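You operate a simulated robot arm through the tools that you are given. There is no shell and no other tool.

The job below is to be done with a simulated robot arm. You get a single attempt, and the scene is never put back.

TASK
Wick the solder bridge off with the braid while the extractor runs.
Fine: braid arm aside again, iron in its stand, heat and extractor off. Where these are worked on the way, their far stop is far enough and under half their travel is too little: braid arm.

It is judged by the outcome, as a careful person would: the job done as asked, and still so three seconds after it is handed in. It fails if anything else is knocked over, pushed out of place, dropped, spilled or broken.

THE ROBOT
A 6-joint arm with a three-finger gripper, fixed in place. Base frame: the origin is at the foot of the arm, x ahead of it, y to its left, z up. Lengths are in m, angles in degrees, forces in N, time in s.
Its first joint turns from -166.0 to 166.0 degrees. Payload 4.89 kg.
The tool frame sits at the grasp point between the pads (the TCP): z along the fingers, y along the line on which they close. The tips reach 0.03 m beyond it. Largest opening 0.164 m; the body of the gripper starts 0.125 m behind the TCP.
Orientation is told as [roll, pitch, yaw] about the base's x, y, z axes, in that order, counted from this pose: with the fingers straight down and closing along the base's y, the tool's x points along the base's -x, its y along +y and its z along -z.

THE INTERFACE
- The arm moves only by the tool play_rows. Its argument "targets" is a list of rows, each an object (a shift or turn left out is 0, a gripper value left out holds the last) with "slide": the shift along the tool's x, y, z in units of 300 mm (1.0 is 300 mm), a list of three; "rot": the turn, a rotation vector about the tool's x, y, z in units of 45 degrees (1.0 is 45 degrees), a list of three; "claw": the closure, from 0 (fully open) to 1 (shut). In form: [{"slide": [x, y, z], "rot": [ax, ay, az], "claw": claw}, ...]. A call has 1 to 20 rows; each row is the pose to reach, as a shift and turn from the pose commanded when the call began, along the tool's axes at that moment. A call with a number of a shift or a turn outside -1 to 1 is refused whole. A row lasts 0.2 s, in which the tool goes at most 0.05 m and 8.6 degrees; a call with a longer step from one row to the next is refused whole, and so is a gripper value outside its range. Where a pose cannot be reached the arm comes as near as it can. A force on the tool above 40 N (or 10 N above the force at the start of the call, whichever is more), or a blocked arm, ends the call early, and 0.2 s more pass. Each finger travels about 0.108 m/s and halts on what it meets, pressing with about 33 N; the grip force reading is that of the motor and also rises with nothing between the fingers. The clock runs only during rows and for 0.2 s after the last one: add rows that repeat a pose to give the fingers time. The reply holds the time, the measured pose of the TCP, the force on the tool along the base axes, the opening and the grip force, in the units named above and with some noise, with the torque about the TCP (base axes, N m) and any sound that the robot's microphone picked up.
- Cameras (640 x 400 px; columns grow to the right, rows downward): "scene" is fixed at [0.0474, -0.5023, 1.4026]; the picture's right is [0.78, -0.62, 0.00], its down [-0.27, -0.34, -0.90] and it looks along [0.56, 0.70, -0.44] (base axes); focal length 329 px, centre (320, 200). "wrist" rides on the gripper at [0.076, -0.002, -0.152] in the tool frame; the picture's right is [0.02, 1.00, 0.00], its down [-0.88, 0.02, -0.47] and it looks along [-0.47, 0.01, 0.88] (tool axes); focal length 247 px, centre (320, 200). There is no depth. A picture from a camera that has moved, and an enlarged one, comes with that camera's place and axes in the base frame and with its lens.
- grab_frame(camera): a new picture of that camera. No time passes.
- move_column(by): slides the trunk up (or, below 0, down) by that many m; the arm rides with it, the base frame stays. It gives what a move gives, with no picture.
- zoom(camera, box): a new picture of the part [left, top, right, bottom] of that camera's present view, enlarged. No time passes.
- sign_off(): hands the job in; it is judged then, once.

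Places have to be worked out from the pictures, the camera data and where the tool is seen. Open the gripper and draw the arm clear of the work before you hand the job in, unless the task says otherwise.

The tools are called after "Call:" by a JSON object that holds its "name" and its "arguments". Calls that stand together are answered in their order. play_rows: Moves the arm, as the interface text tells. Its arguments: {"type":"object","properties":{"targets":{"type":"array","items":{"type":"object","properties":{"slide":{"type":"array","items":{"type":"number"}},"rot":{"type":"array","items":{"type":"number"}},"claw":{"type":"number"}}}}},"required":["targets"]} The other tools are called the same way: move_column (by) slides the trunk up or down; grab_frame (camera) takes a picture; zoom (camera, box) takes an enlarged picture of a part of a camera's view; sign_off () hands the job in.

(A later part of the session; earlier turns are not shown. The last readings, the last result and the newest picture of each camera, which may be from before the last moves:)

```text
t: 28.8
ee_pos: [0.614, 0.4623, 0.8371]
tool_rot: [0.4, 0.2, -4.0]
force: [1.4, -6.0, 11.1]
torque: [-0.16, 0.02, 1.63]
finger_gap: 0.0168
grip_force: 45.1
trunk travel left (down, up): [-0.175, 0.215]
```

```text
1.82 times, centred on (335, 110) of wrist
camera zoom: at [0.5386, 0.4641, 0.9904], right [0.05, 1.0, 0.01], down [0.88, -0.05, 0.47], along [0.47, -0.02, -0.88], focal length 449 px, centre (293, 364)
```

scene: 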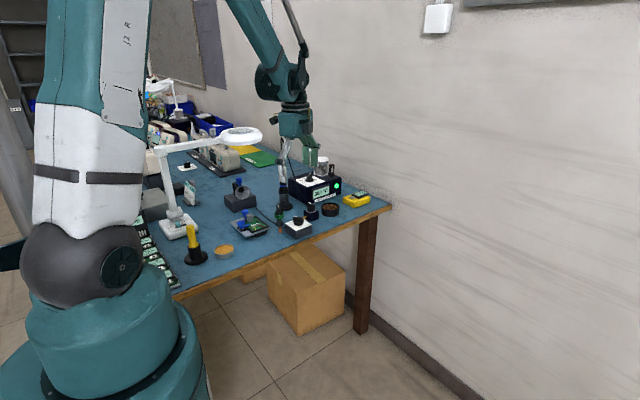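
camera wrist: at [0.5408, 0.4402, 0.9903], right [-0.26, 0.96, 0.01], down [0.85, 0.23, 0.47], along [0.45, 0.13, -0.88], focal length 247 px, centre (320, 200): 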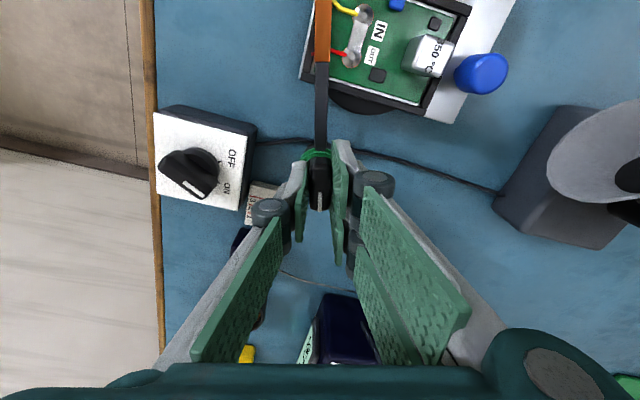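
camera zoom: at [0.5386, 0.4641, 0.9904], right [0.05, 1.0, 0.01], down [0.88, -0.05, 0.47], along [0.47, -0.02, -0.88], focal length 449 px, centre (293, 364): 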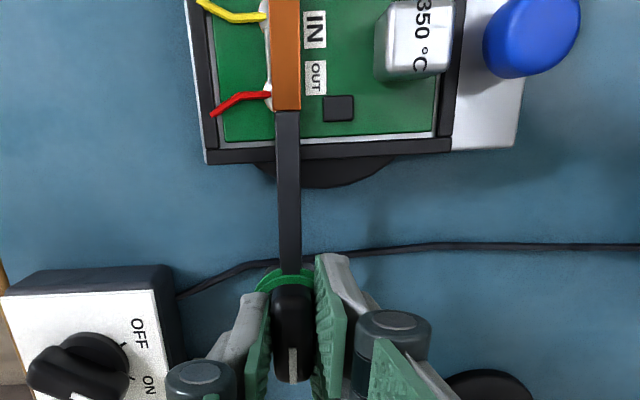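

The torque of 1.6 N·m says the arm is at its far stop, and the copper covers the bridge. I release, lift and check.

Call:
{"name": "play_rows", "arguments": {"targets": [{"claw": 0.7}, {"claw": 0.7}, {"claw": 0.7}, {"slide": [0, 0, -0.1]}, {"slide": [0, 0, -0.22]}, {"slide": [0, 0, -0.36]}, {"slide": [0, 0, -0.5]}, {"slide": [0, 0, -0.6]}]}}

Call:
{"name": "grab_frame", "arguments": {"camera": "wrist"}}

Call:
{"name": "zoom", "arguments": {"camera": "scene", "box": [220, 170, 316, 250]}}

Call:
{"name": "grab_frame", "arguments": {"camera": "scene"}}

```text
t: 30.6
ee_pos: [0.6117, 0.4615, 1.0183]
tool_rot: [0.3, 0.3, -4.0]
force: [0.4, 0.0, 0.3]
torque: [-0.03, 0.04, -0.01]
finger_gap: 0.0492
grip_force: 0.1
trunk travel left (down, up): [-0.175, 0.215]
```

```text
taken
camera wrist: at [0.5363, 0.4637, 1.1715], right [0.05, 1.0, 0.01], down [0.88, -0.04, 0.47], along [0.47, -0.02, -0.88], focal length 247 px, centre (320, 200)
```

wrist: 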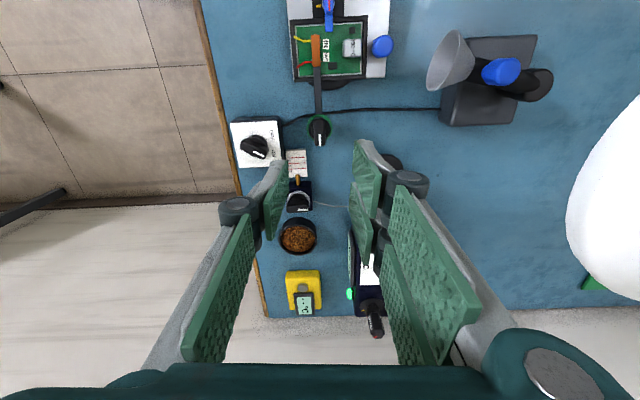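

```text
5.00 times, centred on (268, 210) of scene
camera zoom: at [0.0474, -0.5023, 1.4026], right [0.78, -0.62, 0.0], down [-0.27, -0.34, -0.9], along [0.56, 0.7, -0.44], focal length 1644 px, centre (580, 150)
```

zoom: 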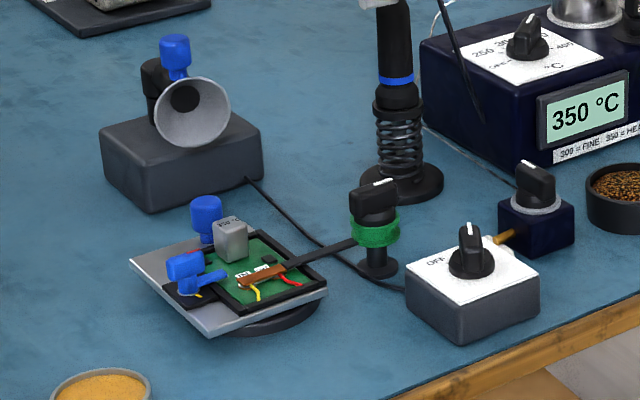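

```text
taken
```

scene: 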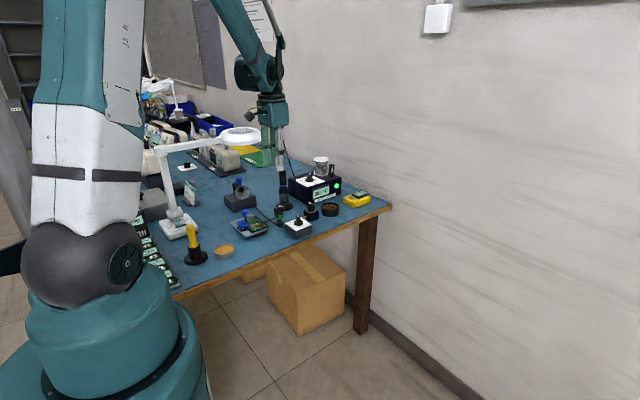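

The braid now covers the bridge. Next is the iron, near (0.713, 0.576). Its cord rises to an apex around z 1.05, so I'll approach with the tool leaning back about 35° so the palm stays clear of the cord.

Call:
{"name": "play_rows", "arguments": {"targets": [{"slide": [-0.01, 0.13, 0], "rot": [0, 0, -0.09], "claw": 0.57}, {"slide": [-0.02, 0.26, 0], "rot": [0, 0, -0.09], "claw": 0.57}, {"slide": [-0.033, 0.385, 0], "rot": [0, 0, -0.09], "claw": 0.57}, {"slide": [-0.033, 0.385, 0], "rot": [0, 0, -0.09], "claw": 0.57}]}}

Call:
{"name": "play_rows", "arguments": {"targets": [{"rot": [0, -0.16, 0]}, {"rot": [0, -0.32, 0]}, {"rot": [0, -0.48, 0]}, {"rot": [0, -0.64, 0]}, {"rot": [0, -0.778, 0]}, {"rot": [0, -0.778, 0]}]}}

Call:
{"name": "grab_frame", "arguments": {"camera": "wrist"}}

Call:
{"name": "grab_frame", "arguments": {"camera": "scene"}}

```text
t: 31.3
ee_pos: [0.6314, 0.5481, 1.0193]
tool_rot: [-0.3, 0.4, 0.0]
force: [-5.0, -41.1, 5.7]
torque: [2.08, -0.1, 1.11]
finger_gap: 0.0546
grip_force: 0.1
trunk travel left (down, up): [-0.175, 0.215]
stopped in row 3: the force on the tool passed its limit at 61 N (the readings are from after the stop); the commanded pose is now the measured one
```

```text
t: 31.7
ee_pos: [0.632, 0.5474, 1.0197]
tool_rot: [-0.2, -3.9, -0.2]
force: [0.2, -36.3, 8.3]
torque: [1.91, 0.13, 0.79]
finger_gap: 0.0571
grip_force: 0.1
trunk travel left (down, up): [-0.175, 0.215]
stopped in row 1: the force on the tool passed its limit at 60 N (the readings are from after the stop); the commanded pose is now the measured one
```

```text
taken
camera wrist: at [0.5465, 0.5463, 1.1667], right [-0.02, 1.0, 0.0], down [0.85, 0.02, 0.53], along [0.53, 0.0, -0.85], focal length 247 px, centre (320, 200)
```

wrist: 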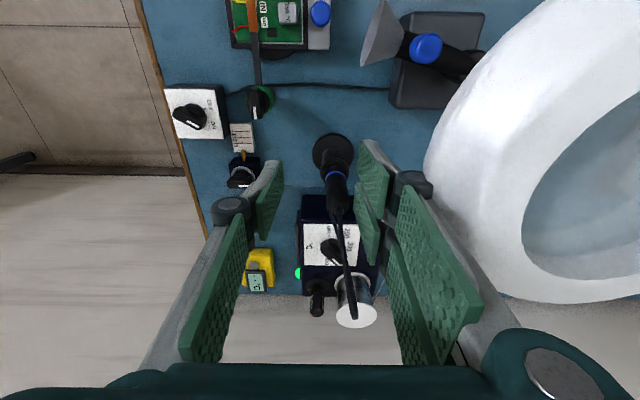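

```text
taken
```

scene: 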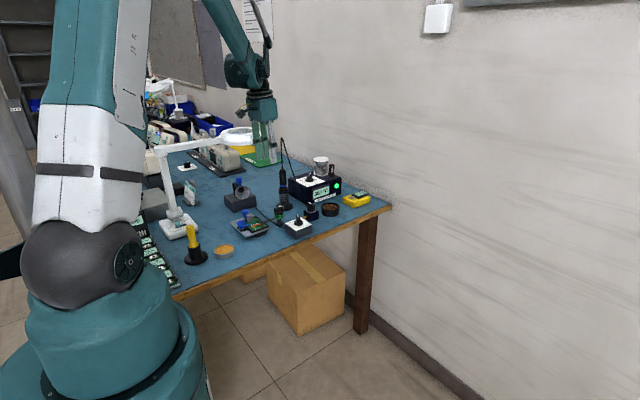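

I've touched the magnifier lamp's ring: the force on y is −36 N and the ring fills the right of the wrist view, so it sits nearer than I estimated. I back straight off in −y at once and check the lamp.

Call:
{"name": "play_rows", "arguments": {"targets": [{"slide": [0, -0.08, 0]}, {"slide": [0, -0.2, 0]}, {"slide": [0, -0.3, 0]}]}}

Call:
{"name": "zoom", "arguments": {"camera": "scene", "box": [120, 110, 280, 260]}}

Call:
{"name": "grab_frame", "arguments": {"camera": "scene"}}

Call:
{"name": "grab_frame", "arguments": {"camera": "wrist"}}

```text
t: 32.5
ee_pos: [0.6296, 0.4656, 1.0171]
tool_rot: [-0.2, -3.8, -0.1]
force: [-0.6, 1.3, -1.0]
torque: [-0.17, -0.04, -0.04]
finger_gap: 0.0705
grip_force: 0.0
trunk travel left (down, up): [-0.175, 0.215]
```

```text
2.67 times, centred on (200, 185) of scene
camera zoom: at [0.0474, -0.5023, 1.4026], right [0.78, -0.62, 0.0], down [-0.27, -0.34, -0.9], along [0.56, 0.7, -0.44], focal length 877 px, centre (640, 240)
```

zoom: 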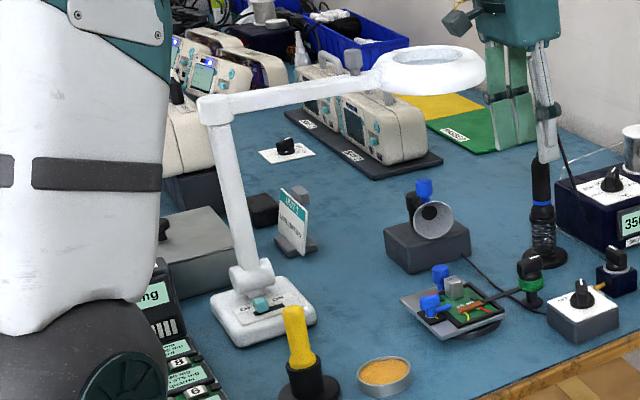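

```text
taken
```

scene: 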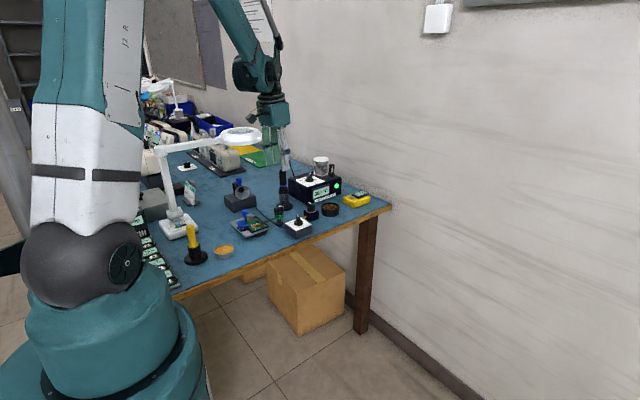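

```text
taken
camera wrist: at [0.5431, 0.4637, 1.1643], right [-0.02, 1.0, 0.0], down [0.85, 0.02, 0.53], along [0.53, 0.01, -0.85], focal length 247 px, centre (320, 200)
```

wrist: 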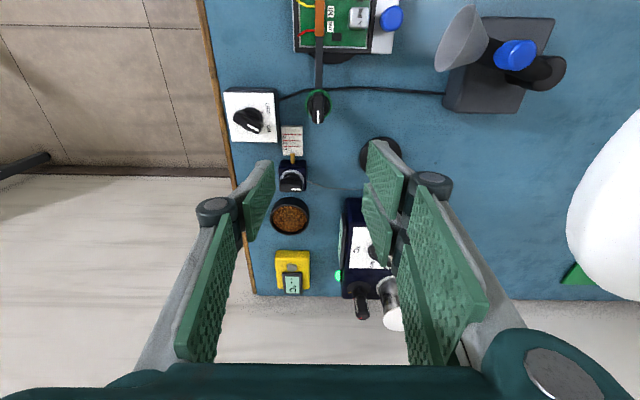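

Call:
{"name": "zoom", "arguments": {"camera": "scene", "box": [120, 110, 280, 210]}}

Call:
{"name": "zoom", "arguments": {"camera": "scene", "box": [110, 180, 270, 280]}}

```text
4.00 times, centred on (200, 160) of scene
camera zoom: at [0.0474, -0.5023, 1.4026], right [0.78, -0.62, 0.0], down [-0.27, -0.34, -0.9], along [0.56, 0.7, -0.44], focal length 1316 px, centre (800, 360)
```

zoom: 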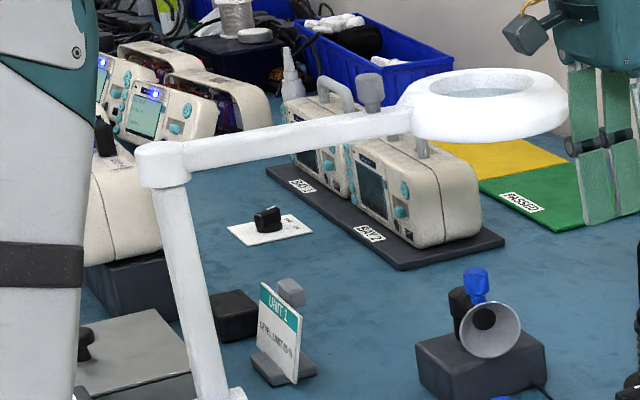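

```text
4.00 times, centred on (190, 230) of scene
camera zoom: at [0.0474, -0.5023, 1.4026], right [0.78, -0.62, 0.0], down [-0.27, -0.34, -0.9], along [0.56, 0.7, -0.44], focal length 1316 px, centre (840, 80)
```

zoom: 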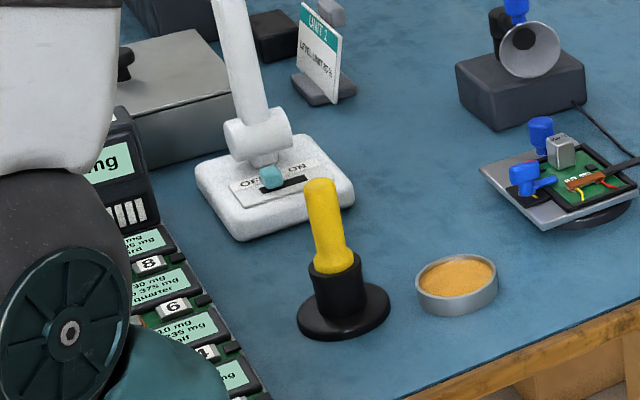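

The lamp is exactly where it was (its pixel positions are unchanged), so no harm done. The ring is really at about (0.62, 0.715, 1.05) with a radius near 0.105. I'll approach the iron from the −y side, leaning away from the ring (yaw 90°). First I turn where I am, which is clear.

Call:
{"name": "play_rows", "arguments": {"targets": [{"rot": [0, 0.085, 0], "claw": 0.57}, {"slide": [0, -0.03, 0], "rot": [0, 0.085, 0], "claw": 0.57}]}}

Call:
{"name": "play_rows", "arguments": {"targets": [{"rot": [0, 0, -0.17]}, {"rot": [0, 0, -0.34]}, {"rot": [0, 0, -0.51]}, {"rot": [0, 0, -0.68]}, {"rot": [0, 0, -0.85]}, {"rot": [0, 0, -1.0]}]}}

Call:
{"name": "play_rows", "arguments": {"targets": [{"rot": [0, 0, -0.17]}, {"rot": [0, 0, -0.34]}, {"rot": [0, 0, -0.51]}, {"rot": [0, 0, -0.68]}, {"rot": [0, 0, -0.85]}, {"rot": [0, 0, -1.0]}]}}

Call:
{"name": "grab_frame", "arguments": {"camera": "wrist"}}

```text
t: 33.1
ee_pos: [0.6315, 0.4543, 1.0181]
tool_rot: [-0.2, -0.1, -0.2]
force: [0.2, -0.2, -0.1]
torque: [-0.04, 0.03, -0.03]
finger_gap: 0.0705
grip_force: 0.2
trunk travel left (down, up): [-0.175, 0.215]
```

```text
t: 34.5
ee_pos: [0.6319, 0.4531, 1.0189]
tool_rot: [-0.1, 0.1, 45.0]
force: [0.3, 0.0, -0.7]
torque: [0.0, -0.02, -0.01]
finger_gap: 0.0707
grip_force: 0.1
trunk travel left (down, up): [-0.175, 0.215]
```

```text
t: 35.9
ee_pos: [0.6326, 0.4532, 1.0183]
tool_rot: [-0.1, 0.0, 89.9]
force: [1.1, 0.1, 0.8]
torque: [0.02, 0.02, 0.03]
finger_gap: 0.0707
grip_force: 0.0
trunk travel left (down, up): [-0.175, 0.215]
```

```text
taken
camera wrist: at [0.634, 0.3759, 1.1714], right [-1.0, -0.02, 0.0], down [-0.02, 0.88, 0.47], along [-0.01, 0.47, -0.88], focal length 247 px, centre (320, 200)
```

wrist: 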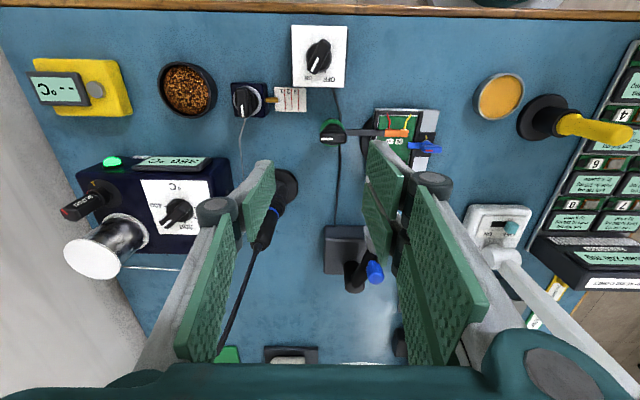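

I lean the tool 35° outward and move over to the iron's x, staying back in y, to get a close look.

Call:
{"name": "play_rows", "arguments": {"targets": [{"slide": [0, -0.06, 0], "rot": [0, -0.16, 0]}, {"slide": [0, -0.12, 0.02], "rot": [0, -0.32, 0]}, {"slide": [0, -0.18, 0.04], "rot": [0, -0.48, 0]}, {"slide": [0, -0.23, 0.06], "rot": [0, -0.64, 0]}, {"slide": [0, -0.267, 0.06], "rot": [0, -0.778, 0]}, {"slide": [0, -0.267, 0.06], "rot": [0, -0.778, 0]}]}}

Call:
{"name": "grab_frame", "arguments": {"camera": "wrist"}}

Call:
{"name": "zoom", "arguments": {"camera": "scene", "box": [200, 100, 360, 220]}}

```text
t: 37.3
ee_pos: [0.7129, 0.4529, 0.9993]
tool_rot: [-0.1, -34.9, 89.8]
force: [0.4, 0.2, -0.1]
torque: [0.02, 0.02, -0.01]
finger_gap: 0.0705
grip_force: 0.0
trunk travel left (down, up): [-0.175, 0.215]
```

```text
taken
camera wrist: at [0.7136, 0.3025, 1.0811], right [-1.0, -0.01, -0.01], down [-0.02, 0.45, 0.89], along [-0.01, 0.89, -0.45], focal length 247 px, centre (320, 200)
```

wrist: 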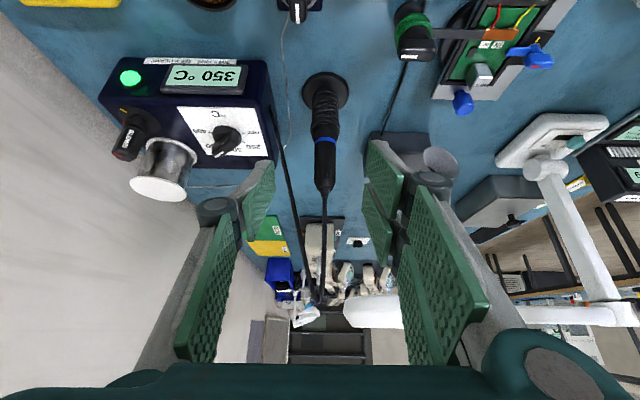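

```text
3.33 times, centred on (280, 160) of scene
camera zoom: at [0.0474, -0.5023, 1.4026], right [0.78, -0.62, 0.0], down [-0.27, -0.34, -0.9], along [0.56, 0.7, -0.44], focal length 1096 px, centre (453, 333)
```

zoom: 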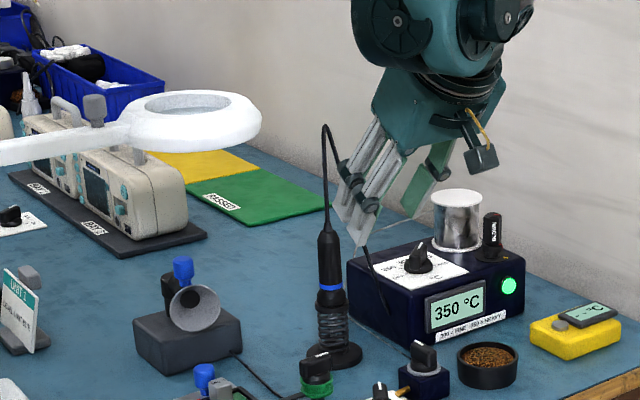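

Call:
{"name": "zoom", "arguments": {"camera": "wrist", "box": [250, 70, 410, 230]}}

```text
2.50 times, centred on (330, 150) of wrist
camera zoom: at [0.7136, 0.3025, 1.0811], right [-1.0, -0.01, -0.01], down [-0.02, 0.45, 0.89], along [-0.01, 0.89, -0.45], focal length 617 px, centre (295, 325)
```

zoom: 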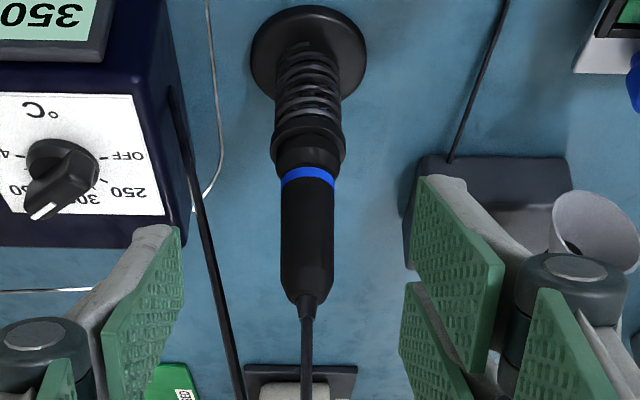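

The iron's handle axis is at about (0.7066, 0.573), with the handle running z 0.855–0.925. I narrow the fingers, centre on it, and advance most of the way along the tool axis.

Call:
{"name": "play_rows", "arguments": {"targets": [{"slide": [-0.06, 0.021, 0], "claw": 0.7}, {"slide": [-0.123, 0.021, 0.05], "claw": 0.7}, {"slide": [-0.123, 0.021, 0.15], "claw": 0.7}, {"slide": [-0.123, 0.021, 0.24], "claw": 0.7}, {"slide": [-0.123, 0.021, 0.3], "claw": 0.7}, {"slide": [-0.123, 0.021, 0.3], "claw": 0.7}]}}

Call:
{"name": "grab_frame", "arguments": {"camera": "wrist"}}

Call:
{"name": "zoom", "arguments": {"camera": "scene", "box": [230, 120, 358, 216]}}

```text
t: 38.7
ee_pos: [0.7059, 0.5335, 0.9468]
tool_rot: [-0.1, -34.9, 89.8]
force: [0.5, 0.3, 0.2]
torque: [0.01, 0.05, 0.02]
finger_gap: 0.0492
grip_force: 0.0
trunk travel left (down, up): [-0.175, 0.215]
```

```text
taken
camera wrist: at [0.7081, 0.3837, 1.0286], right [-1.0, -0.01, -0.01], down [-0.02, 0.45, 0.89], along [-0.01, 0.89, -0.45], focal length 247 px, centre (320, 200)
```

wrist: 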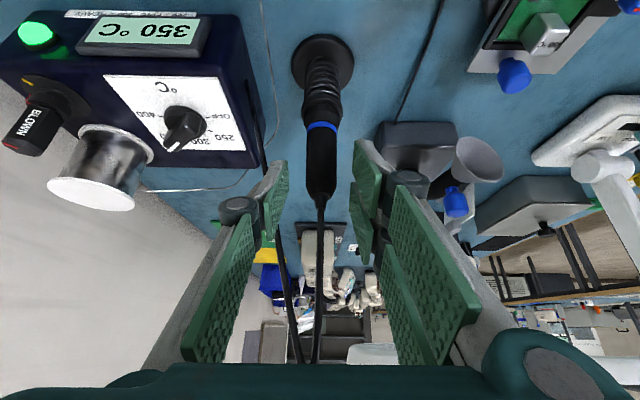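

```text
4.17 times, centred on (294, 168) of scene
camera zoom: at [0.0474, -0.5023, 1.4026], right [0.78, -0.62, 0.0], down [-0.27, -0.34, -0.9], along [0.56, 0.7, -0.44], focal length 1370 px, centre (428, 333)
```

zoom: 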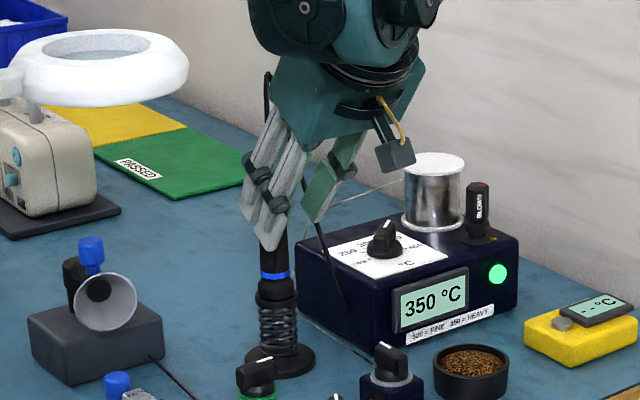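

Alignment is good. I advance the last 67 mm along the tool axis and close on the handle.

Call:
{"name": "play_rows", "arguments": {"targets": [{"slide": [0, 0, 0.07]}, {"slide": [0, 0, 0.14]}, {"slide": [0, 0, 0.22]}, {"slide": [0, 0, 0.22]}, {"slide": [0, 0, 0.22], "claw": 1.0}, {"slide": [0, 0, 0.22], "claw": 1.0}, {"slide": [0, 0, 0.22], "claw": 1.0}, {"slide": [0, 0, 0.22], "claw": 1.0}]}}

Call:
{"name": "grab_frame", "arguments": {"camera": "wrist"}}

Call:
{"name": "zoom", "arguments": {"camera": "scene", "box": [230, 120, 358, 216]}}

```text
t: 40.5
ee_pos: [0.7088, 0.5729, 0.8933]
tool_rot: [-0.1, -34.9, 89.8]
force: [-0.5, 0.3, 0.3]
torque: [-0.02, 0.01, 0.01]
finger_gap: 0.0292
grip_force: 33.2
trunk travel left (down, up): [-0.175, 0.215]
```

```text
taken
camera wrist: at [0.7084, 0.4222, 0.9756], right [-1.0, -0.01, -0.01], down [-0.02, 0.45, 0.89], along [-0.01, 0.89, -0.45], focal length 247 px, centre (320, 200)
```

wrist: 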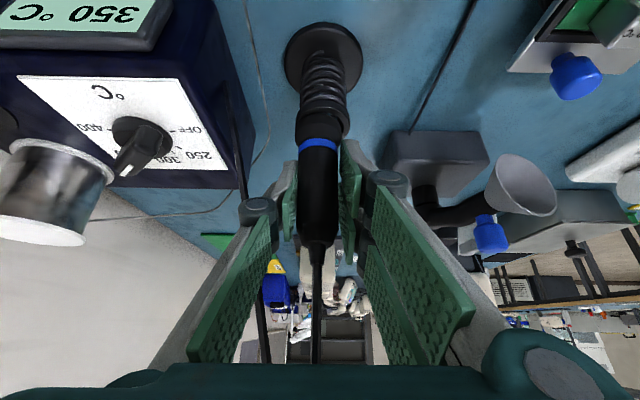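

```text
4.17 times, centred on (294, 168) of scene
camera zoom: at [0.0474, -0.5023, 1.4026], right [0.78, -0.62, 0.0], down [-0.27, -0.34, -0.9], along [0.56, 0.7, -0.44], focal length 1370 px, centre (428, 333)
```

zoom: 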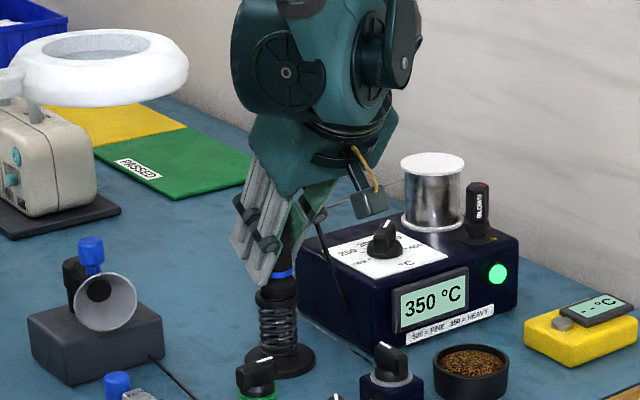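

The handle is gripped at 29 mm. I lift it straight up out of the stand, slowly.

Call:
{"name": "play_rows", "arguments": {"targets": [{"slide": [-0.019, 0, -0.027]}, {"slide": [-0.048, 0, -0.068]}, {"slide": [-0.086, 0, -0.123]}, {"slide": [-0.134, 0, -0.191]}, {"slide": [-0.182, 0, -0.26]}, {"slide": [-0.23, 0, -0.328]}, {"slide": [-0.23, 0, -0.328]}]}}

Call:
{"name": "grab_frame", "arguments": {"camera": "wrist"}}

Call:
{"name": "zoom", "arguments": {"camera": "scene", "box": [210, 100, 370, 220]}}

```text
t: 42.1
ee_pos: [0.7038, 0.5718, 1.0142]
tool_rot: [0.0, -34.9, 89.8]
force: [-0.5, -0.8, -0.3]
torque: [0.01, 0.01, -0.04]
finger_gap: 0.0291
grip_force: 32.7
trunk travel left (down, up): [-0.175, 0.215]
```

```text
taken
camera wrist: at [0.7053, 0.4218, 1.0962], right [-1.0, -0.01, -0.01], down [-0.02, 0.45, 0.89], along [-0.01, 0.89, -0.45], focal length 247 px, centre (320, 200)
```

wrist: 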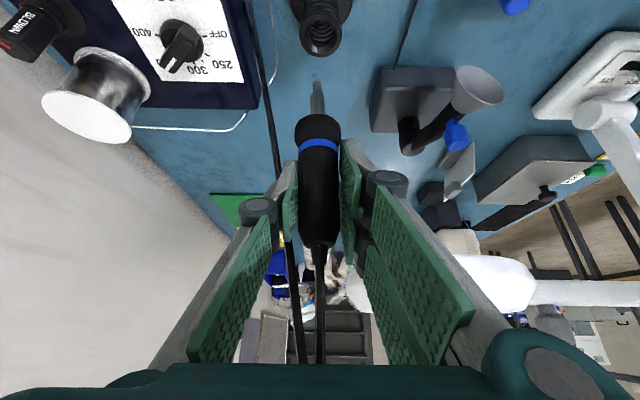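

```text
3.33 times, centred on (290, 160) of scene
camera zoom: at [0.0474, -0.5023, 1.4026], right [0.78, -0.62, 0.0], down [-0.27, -0.34, -0.9], along [0.56, 0.7, -0.44], focal length 1096 px, centre (420, 333)
```

zoom: 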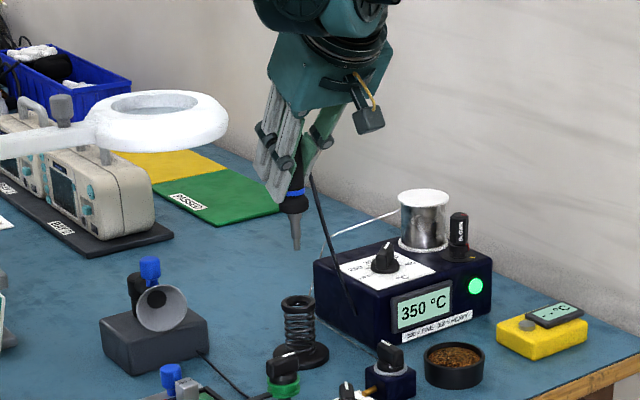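

The iron is out, and its tip is about 0.112 m below the TCP. I carry it over toward the bridge, near (0.515, 0.464), keeping the tip high at z ≈ 0.88.

Call:
{"name": "play_rows", "arguments": {"targets": [{"slide": [0.049, 0.09, -0.02]}, {"slide": [0.097, 0.18, -0.04]}, {"slide": [0.146, 0.27, -0.06]}, {"slide": [0.195, 0.36, -0.08]}, {"slide": [0.244, 0.45, -0.1]}, {"slide": [0.292, 0.54, -0.12]}, {"slide": [0.341, 0.633, -0.14]}, {"slide": [0.341, 0.633, -0.14]}]}}

Call:
{"name": "grab_frame", "arguments": {"camera": "wrist"}}

Call:
{"name": "zoom", "arguments": {"camera": "scene", "box": [190, 120, 350, 250]}}

```text
t: 43.9
ee_pos: [0.5154, 0.466, 0.9879]
tool_rot: [-0.2, -34.9, 89.8]
force: [-0.6, 0.1, -1.1]
torque: [0.05, -0.05, -0.01]
finger_gap: 0.0284
grip_force: 32.4
trunk travel left (down, up): [-0.175, 0.215]
```

```text
taken
camera wrist: at [0.5164, 0.3149, 1.0706], right [-1.0, -0.01, -0.01], down [-0.02, 0.45, 0.89], along [-0.01, 0.89, -0.45], focal length 247 px, centre (320, 200)
```

wrist: 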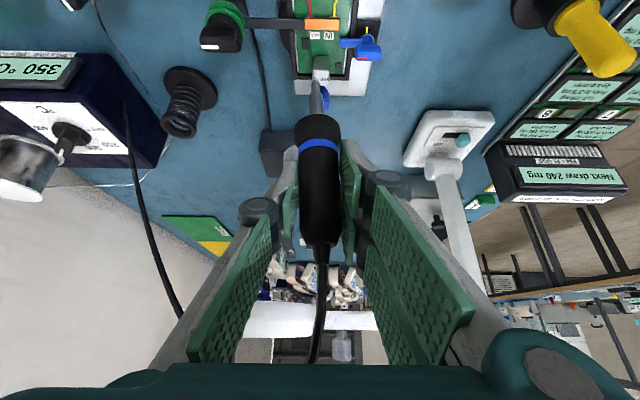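

```text
3.08 times, centred on (270, 185) of scene
camera zoom: at [0.0474, -0.5023, 1.4026], right [0.78, -0.62, 0.0], down [-0.27, -0.34, -0.9], along [0.56, 0.7, -0.44], focal length 1012 px, centre (474, 246)
```

zoom: 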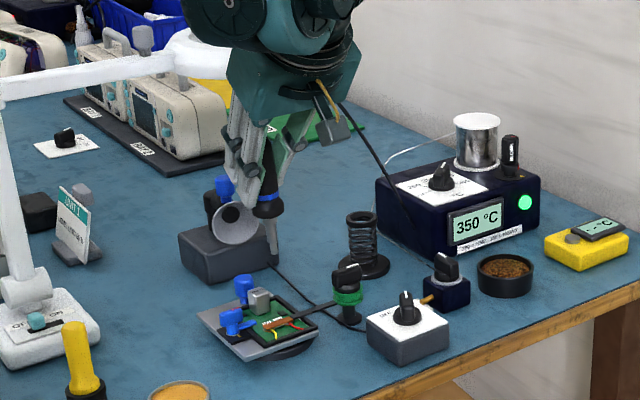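

Call:
{"name": "zoom", "arguments": {"camera": "scene", "box": [235, 185, 305, 240]}}

Call:
{"name": "zoom", "arguments": {"camera": "wrist", "box": [260, 0, 380, 120]}}

```text
7.27 times, centred on (270, 212) of scene
camera zoom: at [0.0474, -0.5023, 1.4026], right [0.78, -0.62, 0.0], down [-0.27, -0.34, -0.9], along [0.56, 0.7, -0.44], focal length 2392 px, centre (684, 109)
```

zoom: 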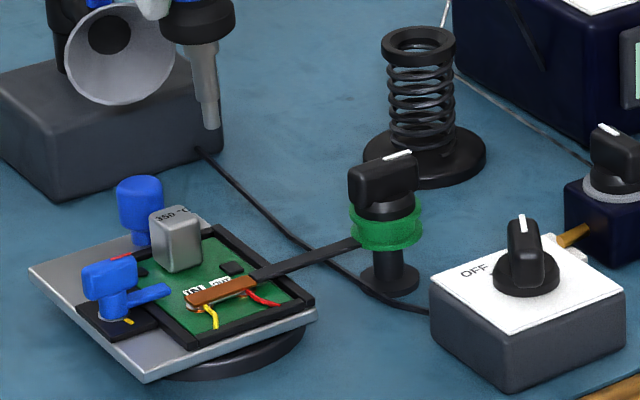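

```text
3.33 times, centred on (320, 60) of wrist
camera zoom: at [0.5164, 0.3149, 1.0706], right [-1.0, -0.01, -0.01], down [-0.02, 0.45, 0.89], along [-0.01, 0.89, -0.45], focal length 823 px, centre (320, 667)
```

zoom: 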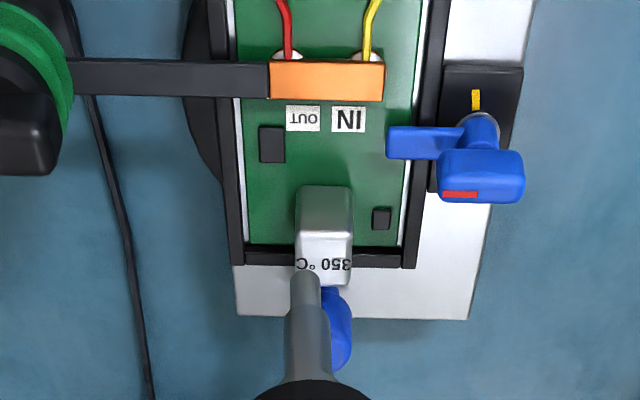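

By triangulation the tip is at about (0.521, 0.464, 0.876) and the copper end is centred near (0.516, 0.4635, 0.785). I shift 5 mm in −x and come down 70 mm, then recheck.

Call:
{"name": "play_rows", "arguments": {"targets": [{"slide": [0.03, 0.017, 0.043]}, {"slide": [0.067, 0.017, 0.0957]}, {"slide": [0.1, 0.017, 0.1435]}, {"slide": [0.1335, 0.017, 0.1913]}, {"slide": [0.1335, 0.017, 0.1913]}]}}

Call:
{"name": "zoom", "arguments": {"camera": "scene", "box": [235, 185, 305, 240]}}

Call:
{"name": "zoom", "arguments": {"camera": "wrist", "box": [260, 0, 380, 120]}}

```text
t: 45.1
ee_pos: [0.5117, 0.4654, 0.9199]
tool_rot: [-0.1, -34.9, 89.8]
force: [0.4, 0.5, -0.9]
torque: [0.01, 0.03, 0.0]
finger_gap: 0.0287
grip_force: 32.9
trunk travel left (down, up): [-0.175, 0.215]
```

```text
7.27 times, centred on (270, 212) of scene
camera zoom: at [0.0474, -0.5023, 1.4026], right [0.78, -0.62, 0.0], down [-0.27, -0.34, -0.9], along [0.56, 0.7, -0.44], focal length 2392 px, centre (684, 109)
```

zoom: 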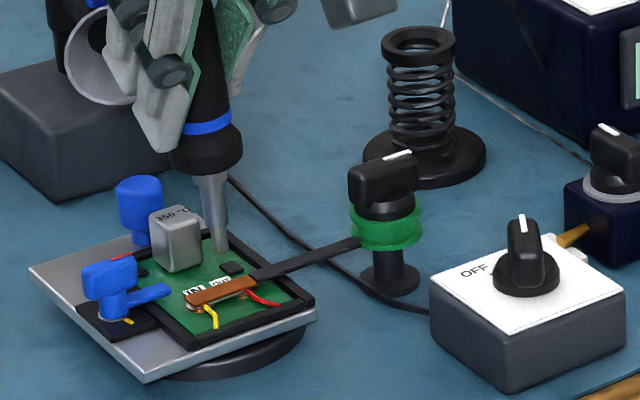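

```text
3.33 times, centred on (320, 60) of wrist
camera zoom: at [0.5139, 0.3145, 1.002], right [-1.0, -0.01, -0.01], down [-0.02, 0.45, 0.89], along [-0.01, 0.89, -0.45], focal length 823 px, centre (320, 667)
```

zoom: 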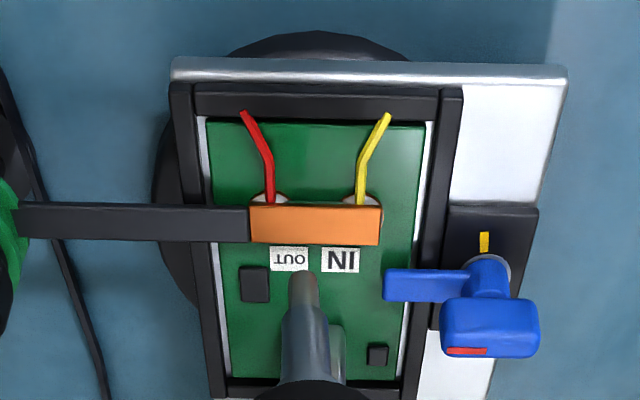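

Both views agree: the tip is aligned in y, about 22 mm above the copper and 3 mm off in x. I lower in small steps, watching the force.

Call:
{"name": "play_rows", "arguments": {"targets": [{"slide": [0.0115, 0.01, 0.0164]}, {"slide": [0.023, 0.01, 0.0328]}, {"slide": [0.0305, 0.01, 0.0437]}, {"slide": [0.0343, 0.01, 0.0492]}, {"slide": [0.0381, 0.01, 0.0547]}, {"slide": [0.0381, 0.01, 0.0547]}]}}

Call:
{"name": "zoom", "arguments": {"camera": "scene", "box": [235, 185, 305, 240]}}

Call:
{"name": "zoom", "arguments": {"camera": "wrist", "box": [260, 0, 380, 120]}}

```text
t: 46.5
ee_pos: [0.5074, 0.4634, 0.8987]
tool_rot: [-0.1, -34.9, 89.8]
force: [2.1, 0.9, 14.7]
torque: [-0.01, -0.21, 0.01]
finger_gap: 0.0285
grip_force: 32.5
trunk travel left (down, up): [-0.175, 0.215]
```

```text
7.27 times, centred on (270, 212) of scene
camera zoom: at [0.0474, -0.5023, 1.4026], right [0.78, -0.62, 0.0], down [-0.27, -0.34, -0.9], along [0.56, 0.7, -0.44], focal length 2392 px, centre (684, 109)
```

zoom: 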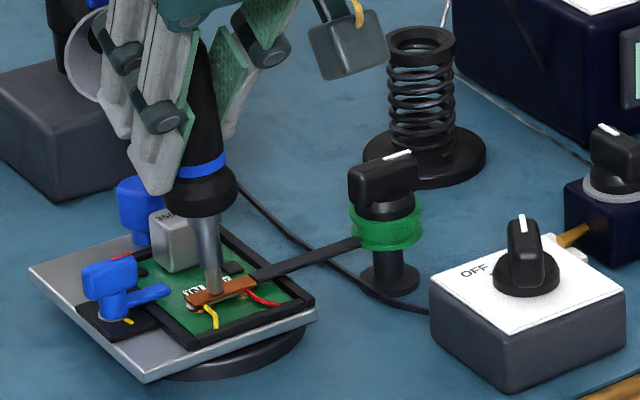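

```text
3.33 times, centred on (320, 60) of wrist
camera zoom: at [0.5081, 0.3134, 0.9807], right [-1.0, -0.01, -0.01], down [-0.02, 0.45, 0.89], along [-0.01, 0.89, -0.45], focal length 823 px, centre (320, 667)
```

zoom: 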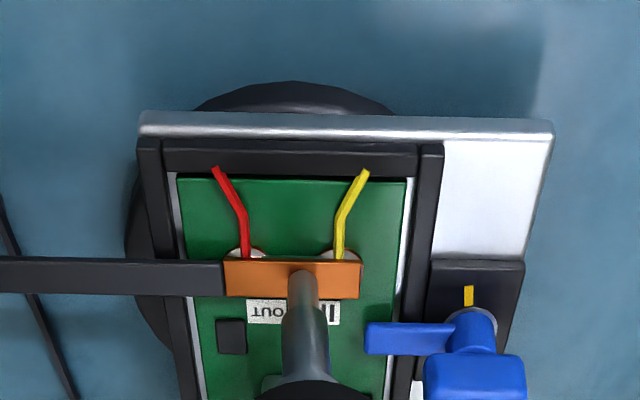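

Contact: 14.7 N upward, with the tip standing on the copper over the bridge. I hold here to let the braid heat and take up the solder.

Call:
{"name": "play_rows", "arguments": {"targets": [{}, {}, {}, {}, {}, {}, {}, {}, {}, {}, {}, {}, {}, {}, {}, {}, {}, {}, {}, {}]}}

Call:
{"name": "zoom", "arguments": {"camera": "wrist", "box": [260, 0, 380, 120]}}

Call:
{"name": "zoom", "arguments": {"camera": "scene", "box": [245, 200, 285, 232]}}

```text
t: 50.7
ee_pos: [0.5068, 0.4632, 0.8983]
tool_rot: [-0.1, -34.9, 89.8]
force: [-1.3, -1.0, 13.1]
torque: [-0.02, 0.0, -0.01]
finger_gap: 0.0284
grip_force: 33.0
trunk travel left (down, up): [-0.175, 0.215]
```

```text
3.33 times, centred on (320, 60) of wrist
camera zoom: at [0.5081, 0.3133, 0.9805], right [-1.0, -0.01, -0.01], down [-0.02, 0.45, 0.89], along [-0.01, 0.89, -0.45], focal length 823 px, centre (320, 667)
```

zoom: 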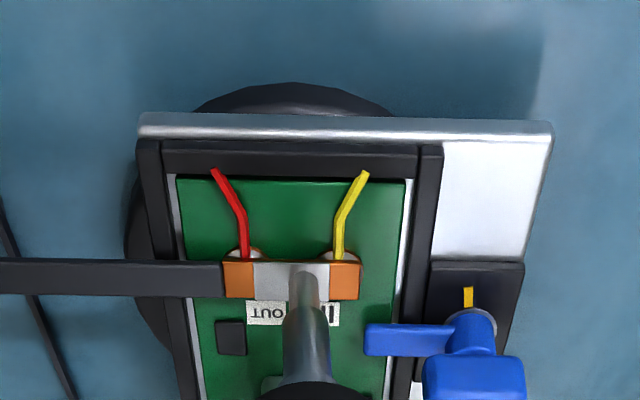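

```text
12.50 times, centred on (265, 216) of scene
camera zoom: at [0.0474, -0.5023, 1.4026], right [0.78, -0.62, 0.0], down [-0.27, -0.34, -0.9], along [0.56, 0.7, -0.44], focal length 4111 px, centre (1008, 0)
```

zoom: 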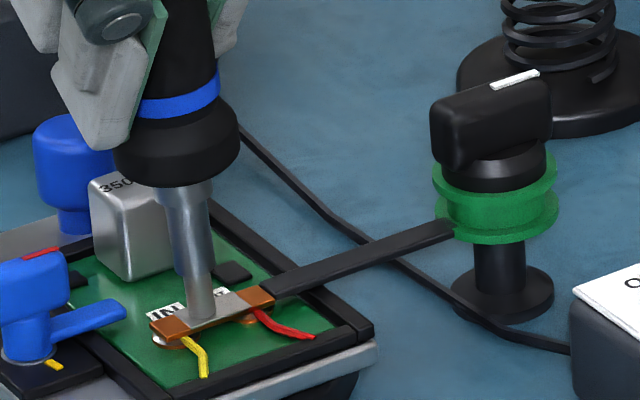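

The middle of the braid has turned silver, so the solder has been taken up. I lift the iron and carry it back along the exact reverse path to above its stand.

Call:
{"name": "play_rows", "arguments": {"targets": [{"slide": [-0.0381, 0, -0.0547]}, {"slide": [-0.0826, 0, -0.118]}, {"slide": [-0.127, -0.01, -0.182]}, {"slide": [-0.1716, -0.027, -0.246]}, {"slide": [-0.2203, -0.117, -0.226]}, {"slide": [-0.269, -0.208, -0.206]}, {"slide": [-0.3177, -0.298, -0.186]}, {"slide": [-0.3664, -0.389, -0.166]}, {"slide": [-0.4151, -0.479, -0.146]}, {"slide": [-0.4638, -0.57, -0.126]}, {"slide": [-0.5126, -0.66, -0.106]}, {"slide": [-0.5126, -0.66, -0.106]}, {"slide": [-0.5126, -0.66, -0.106]}]}}

Call:
{"name": "grab_frame", "arguments": {"camera": "wrist"}}

Call:
{"name": "zoom", "arguments": {"camera": "scene", "box": [230, 120, 358, 240]}}

```text
t: 53.5
ee_pos: [0.7082, 0.5729, 1.0109]
tool_rot: [-0.1, -35.0, 89.8]
force: [0.7, 1.3, -0.3]
torque: [-0.03, 0.08, 0.03]
finger_gap: 0.0283
grip_force: 33.2
trunk travel left (down, up): [-0.175, 0.215]
```

```text
taken
camera wrist: at [0.7098, 0.4234, 1.0933], right [-1.0, -0.01, -0.01], down [-0.02, 0.45, 0.89], along [-0.01, 0.89, -0.45], focal length 247 px, centre (320, 200)
```

wrist: 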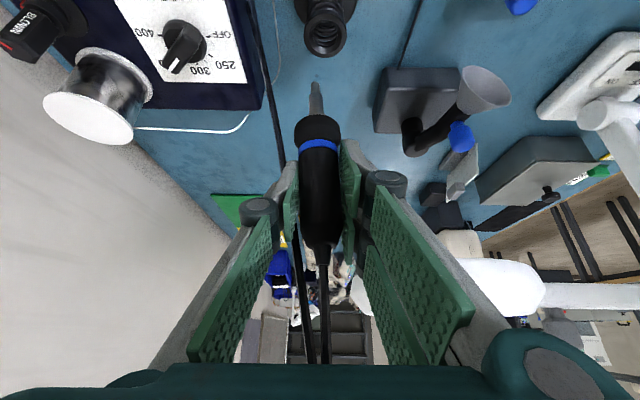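

```text
3.33 times, centred on (294, 180) of scene
camera zoom: at [0.0474, -0.5023, 1.4026], right [0.78, -0.62, 0.0], down [-0.27, -0.34, -0.9], along [0.56, 0.7, -0.44], focal length 1096 px, centre (407, 267)
```

zoom: 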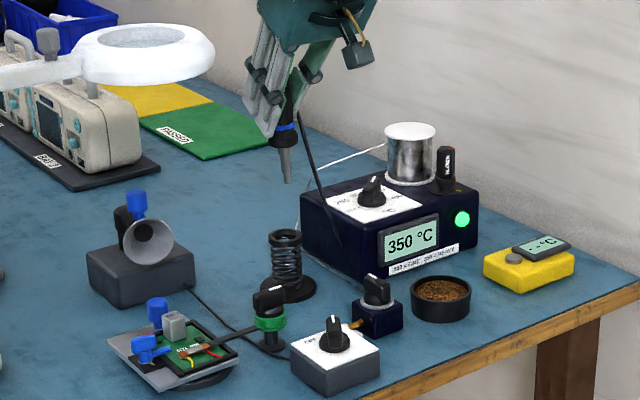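

Before inserting, I check how the tip lines up with the coil in both views.

Call:
{"name": "zoom", "arguments": {"camera": "wrist", "box": [270, 0, 370, 150]}}

Call:
{"name": "zoom", "arguments": {"camera": "scene", "box": [250, 140, 330, 220]}}

```text
2.67 times, centred on (320, 75) of wrist
camera zoom: at [0.7098, 0.4234, 1.0933], right [-1.0, -0.01, -0.01], down [-0.02, 0.45, 0.89], along [-0.01, 0.89, -0.45], focal length 659 px, centre (320, 533)
```

zoom: 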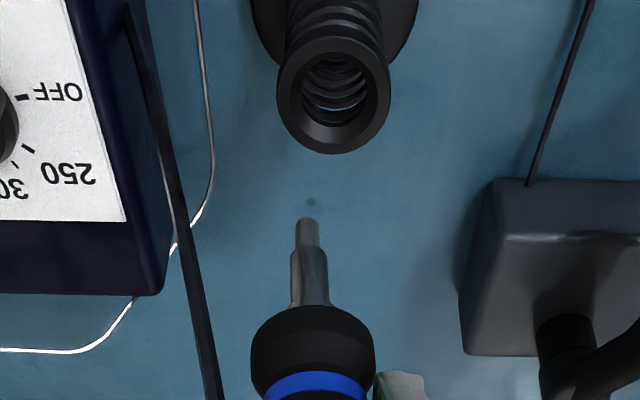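

```text
5.00 times, centred on (290, 180) of scene
camera zoom: at [0.0474, -0.5023, 1.4026], right [0.78, -0.62, 0.0], down [-0.27, -0.34, -0.9], along [0.56, 0.7, -0.44], focal length 1644 px, centre (470, 300)
```

zoom: 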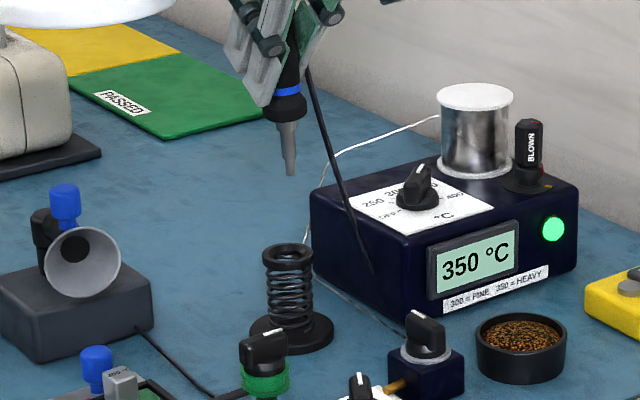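

The iron sits about 2.4° off vertical in the grip, and its tip is about 9 mm toward +x of the coil's opening. I correct the tilt and shift slightly, then recheck before inserting.

Call:
{"name": "play_rows", "arguments": {"targets": [{"slide": [0.0055, 0.0133, -0.0038], "rot": [-0.0437, 0, 0.0305]}, {"slide": [0.0436, 0.0133, 0.0509], "rot": [-0.0437, 0, 0.0305]}, {"slide": [0.0436, 0.0133, 0.0509], "rot": [-0.0437, 0, 0.0305]}, {"slide": [0.0436, 0.0133, 0.0509], "rot": [-0.0437, 0, 0.0305]}]}}

Call:
{"name": "zoom", "arguments": {"camera": "wrist", "box": [270, 0, 370, 150]}}

Call:
{"name": "zoom", "arguments": {"camera": "scene", "box": [250, 140, 330, 220]}}

Call:
{"name": "grab_frame", "arguments": {"camera": "wrist"}}

```text
t: 54.5
ee_pos: [0.7042, 0.57, 0.9925]
tool_rot: [2.9, -34.7, 88.1]
force: [0.0, 0.1, -1.0]
torque: [0.03, 0.02, 0.01]
finger_gap: 0.0282
grip_force: 32.9
trunk travel left (down, up): [-0.175, 0.215]
```

```text
2.67 times, centred on (320, 75) of wrist
camera zoom: at [0.7085, 0.4193, 1.0734], right [-1.0, -0.01, 0.03], down [0.02, 0.45, 0.89], along [-0.03, 0.89, -0.45], focal length 659 px, centre (320, 533)
```

zoom: 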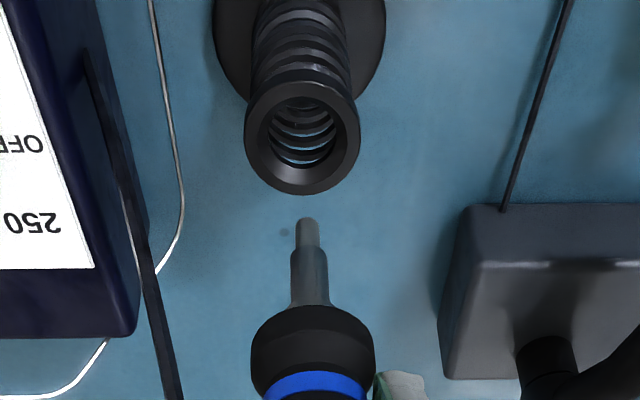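

```text
5.00 times, centred on (290, 180) of scene
camera zoom: at [0.0474, -0.5023, 1.4026], right [0.78, -0.62, 0.0], down [-0.27, -0.34, -0.9], along [0.56, 0.7, -0.44], focal length 1644 px, centre (470, 300)
```

zoom: 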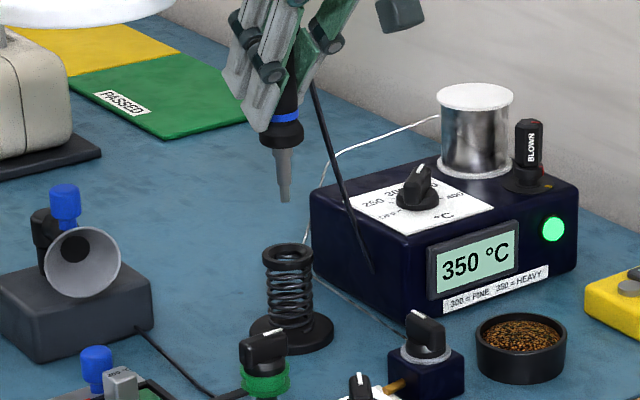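

```text
taken
camera wrist: at [0.7085, 0.4193, 1.0734], right [-1.0, -0.01, 0.03], down [0.02, 0.45, 0.89], along [-0.03, 0.89, -0.45], focal length 247 px, centre (320, 200)
```

wrist: 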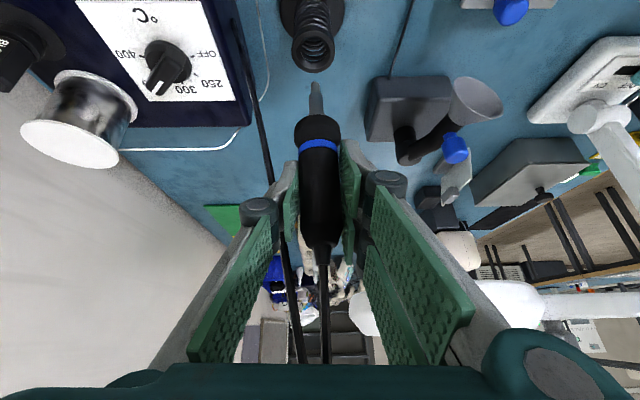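

Tip and coil opening now coincide within about 2 mm. I lower the iron straight into the stand in small steps, slowing at the end.

Call:
{"name": "play_rows", "arguments": {"targets": [{"slide": [0.0381, -0.0028, 0.0547]}, {"slide": [0.0763, -0.0056, 0.1093]}, {"slide": [0.1144, -0.0084, 0.164]}, {"slide": [0.143, -0.0105, 0.205]}, {"slide": [0.1621, -0.0119, 0.2323]}, {"slide": [0.1754, -0.0128, 0.2515]}, {"slide": [0.1754, -0.0128, 0.2515]}]}}

Call:
{"name": "grab_frame", "arguments": {"camera": "wrist"}}

Call:
{"name": "zoom", "arguments": {"camera": "scene", "box": [250, 140, 330, 220]}}

```text
t: 56.1
ee_pos: [0.7014, 0.5684, 0.9009]
tool_rot: [3.0, -34.8, 88.2]
force: [-0.2, 0.5, -0.7]
torque: [0.01, 0.02, 0.05]
finger_gap: 0.0281
grip_force: 32.9
trunk travel left (down, up): [-0.175, 0.215]
```

```text
taken
camera wrist: at [0.7063, 0.4189, 0.9829], right [-1.0, -0.01, 0.03], down [0.02, 0.45, 0.89], along [-0.03, 0.89, -0.45], focal length 247 px, centre (320, 200)
```

wrist: 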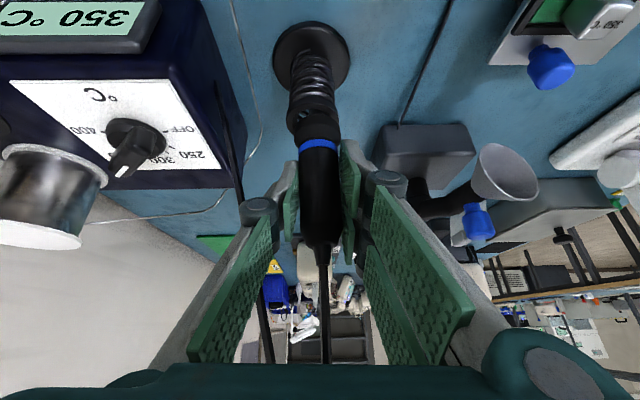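

```text
5.00 times, centred on (290, 180) of scene
camera zoom: at [0.0474, -0.5023, 1.4026], right [0.78, -0.62, 0.0], down [-0.27, -0.34, -0.9], along [0.56, 0.7, -0.44], focal length 1644 px, centre (470, 300)
```

zoom: 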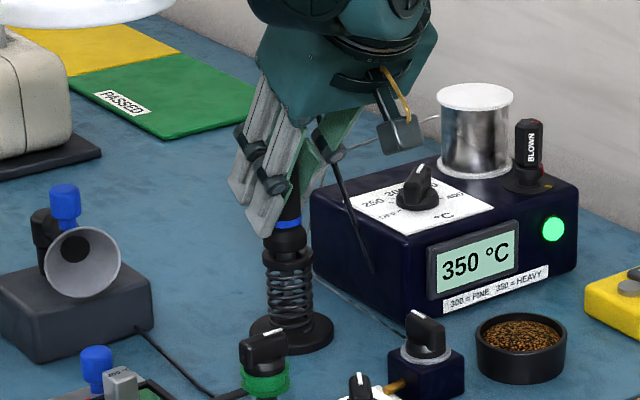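

No contact force yet and it's going in cleanly. I lower the last several millimetres gently until it seats.

Call:
{"name": "play_rows", "arguments": {"targets": [{"slide": [0.0076, -0.0006, 0.0109]}, {"slide": [0.0114, -0.0009, 0.0164]}, {"slide": [0.0145, -0.001, 0.0208]}, {"slide": [0.0145, -0.001, 0.0208]}]}}

Call:
{"name": "zoom", "arguments": {"camera": "scene", "box": [265, 160, 315, 215]}}

Call:
{"name": "zoom", "arguments": {"camera": "wrist", "box": [250, 0, 390, 200]}}

```text
t: 57.1
ee_pos: [0.7039, 0.5707, 0.8946]
tool_rot: [2.9, -34.8, 88.0]
force: [0.3, 0.7, -0.8]
torque: [0.0, 0.0, 0.0]
finger_gap: 0.0283
grip_force: 33.1
trunk travel left (down, up): [-0.175, 0.215]
```

```text
7.27 times, centred on (290, 188) of scene
camera zoom: at [0.0474, -0.5023, 1.4026], right [0.78, -0.62, 0.0], down [-0.27, -0.34, -0.9], along [0.56, 0.7, -0.44], focal length 2392 px, centre (538, 291)
```

zoom: 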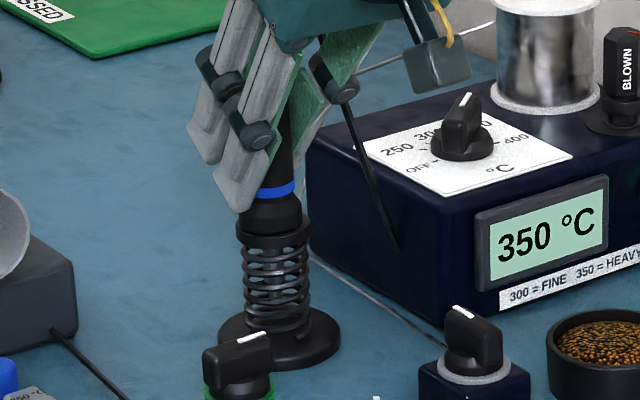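

```text
2.00 times, centred on (320, 100) of wrist
camera zoom: at [0.7072, 0.4195, 0.9755], right [-1.0, -0.01, 0.03], down [0.02, 0.45, 0.89], along [-0.02, 0.89, -0.45], focal length 494 px, centre (320, 400)
```

zoom: 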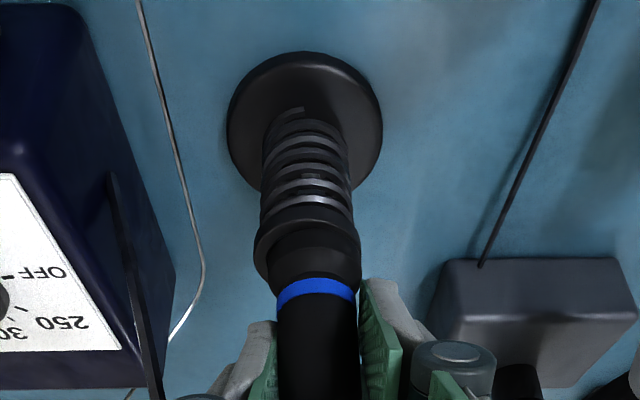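

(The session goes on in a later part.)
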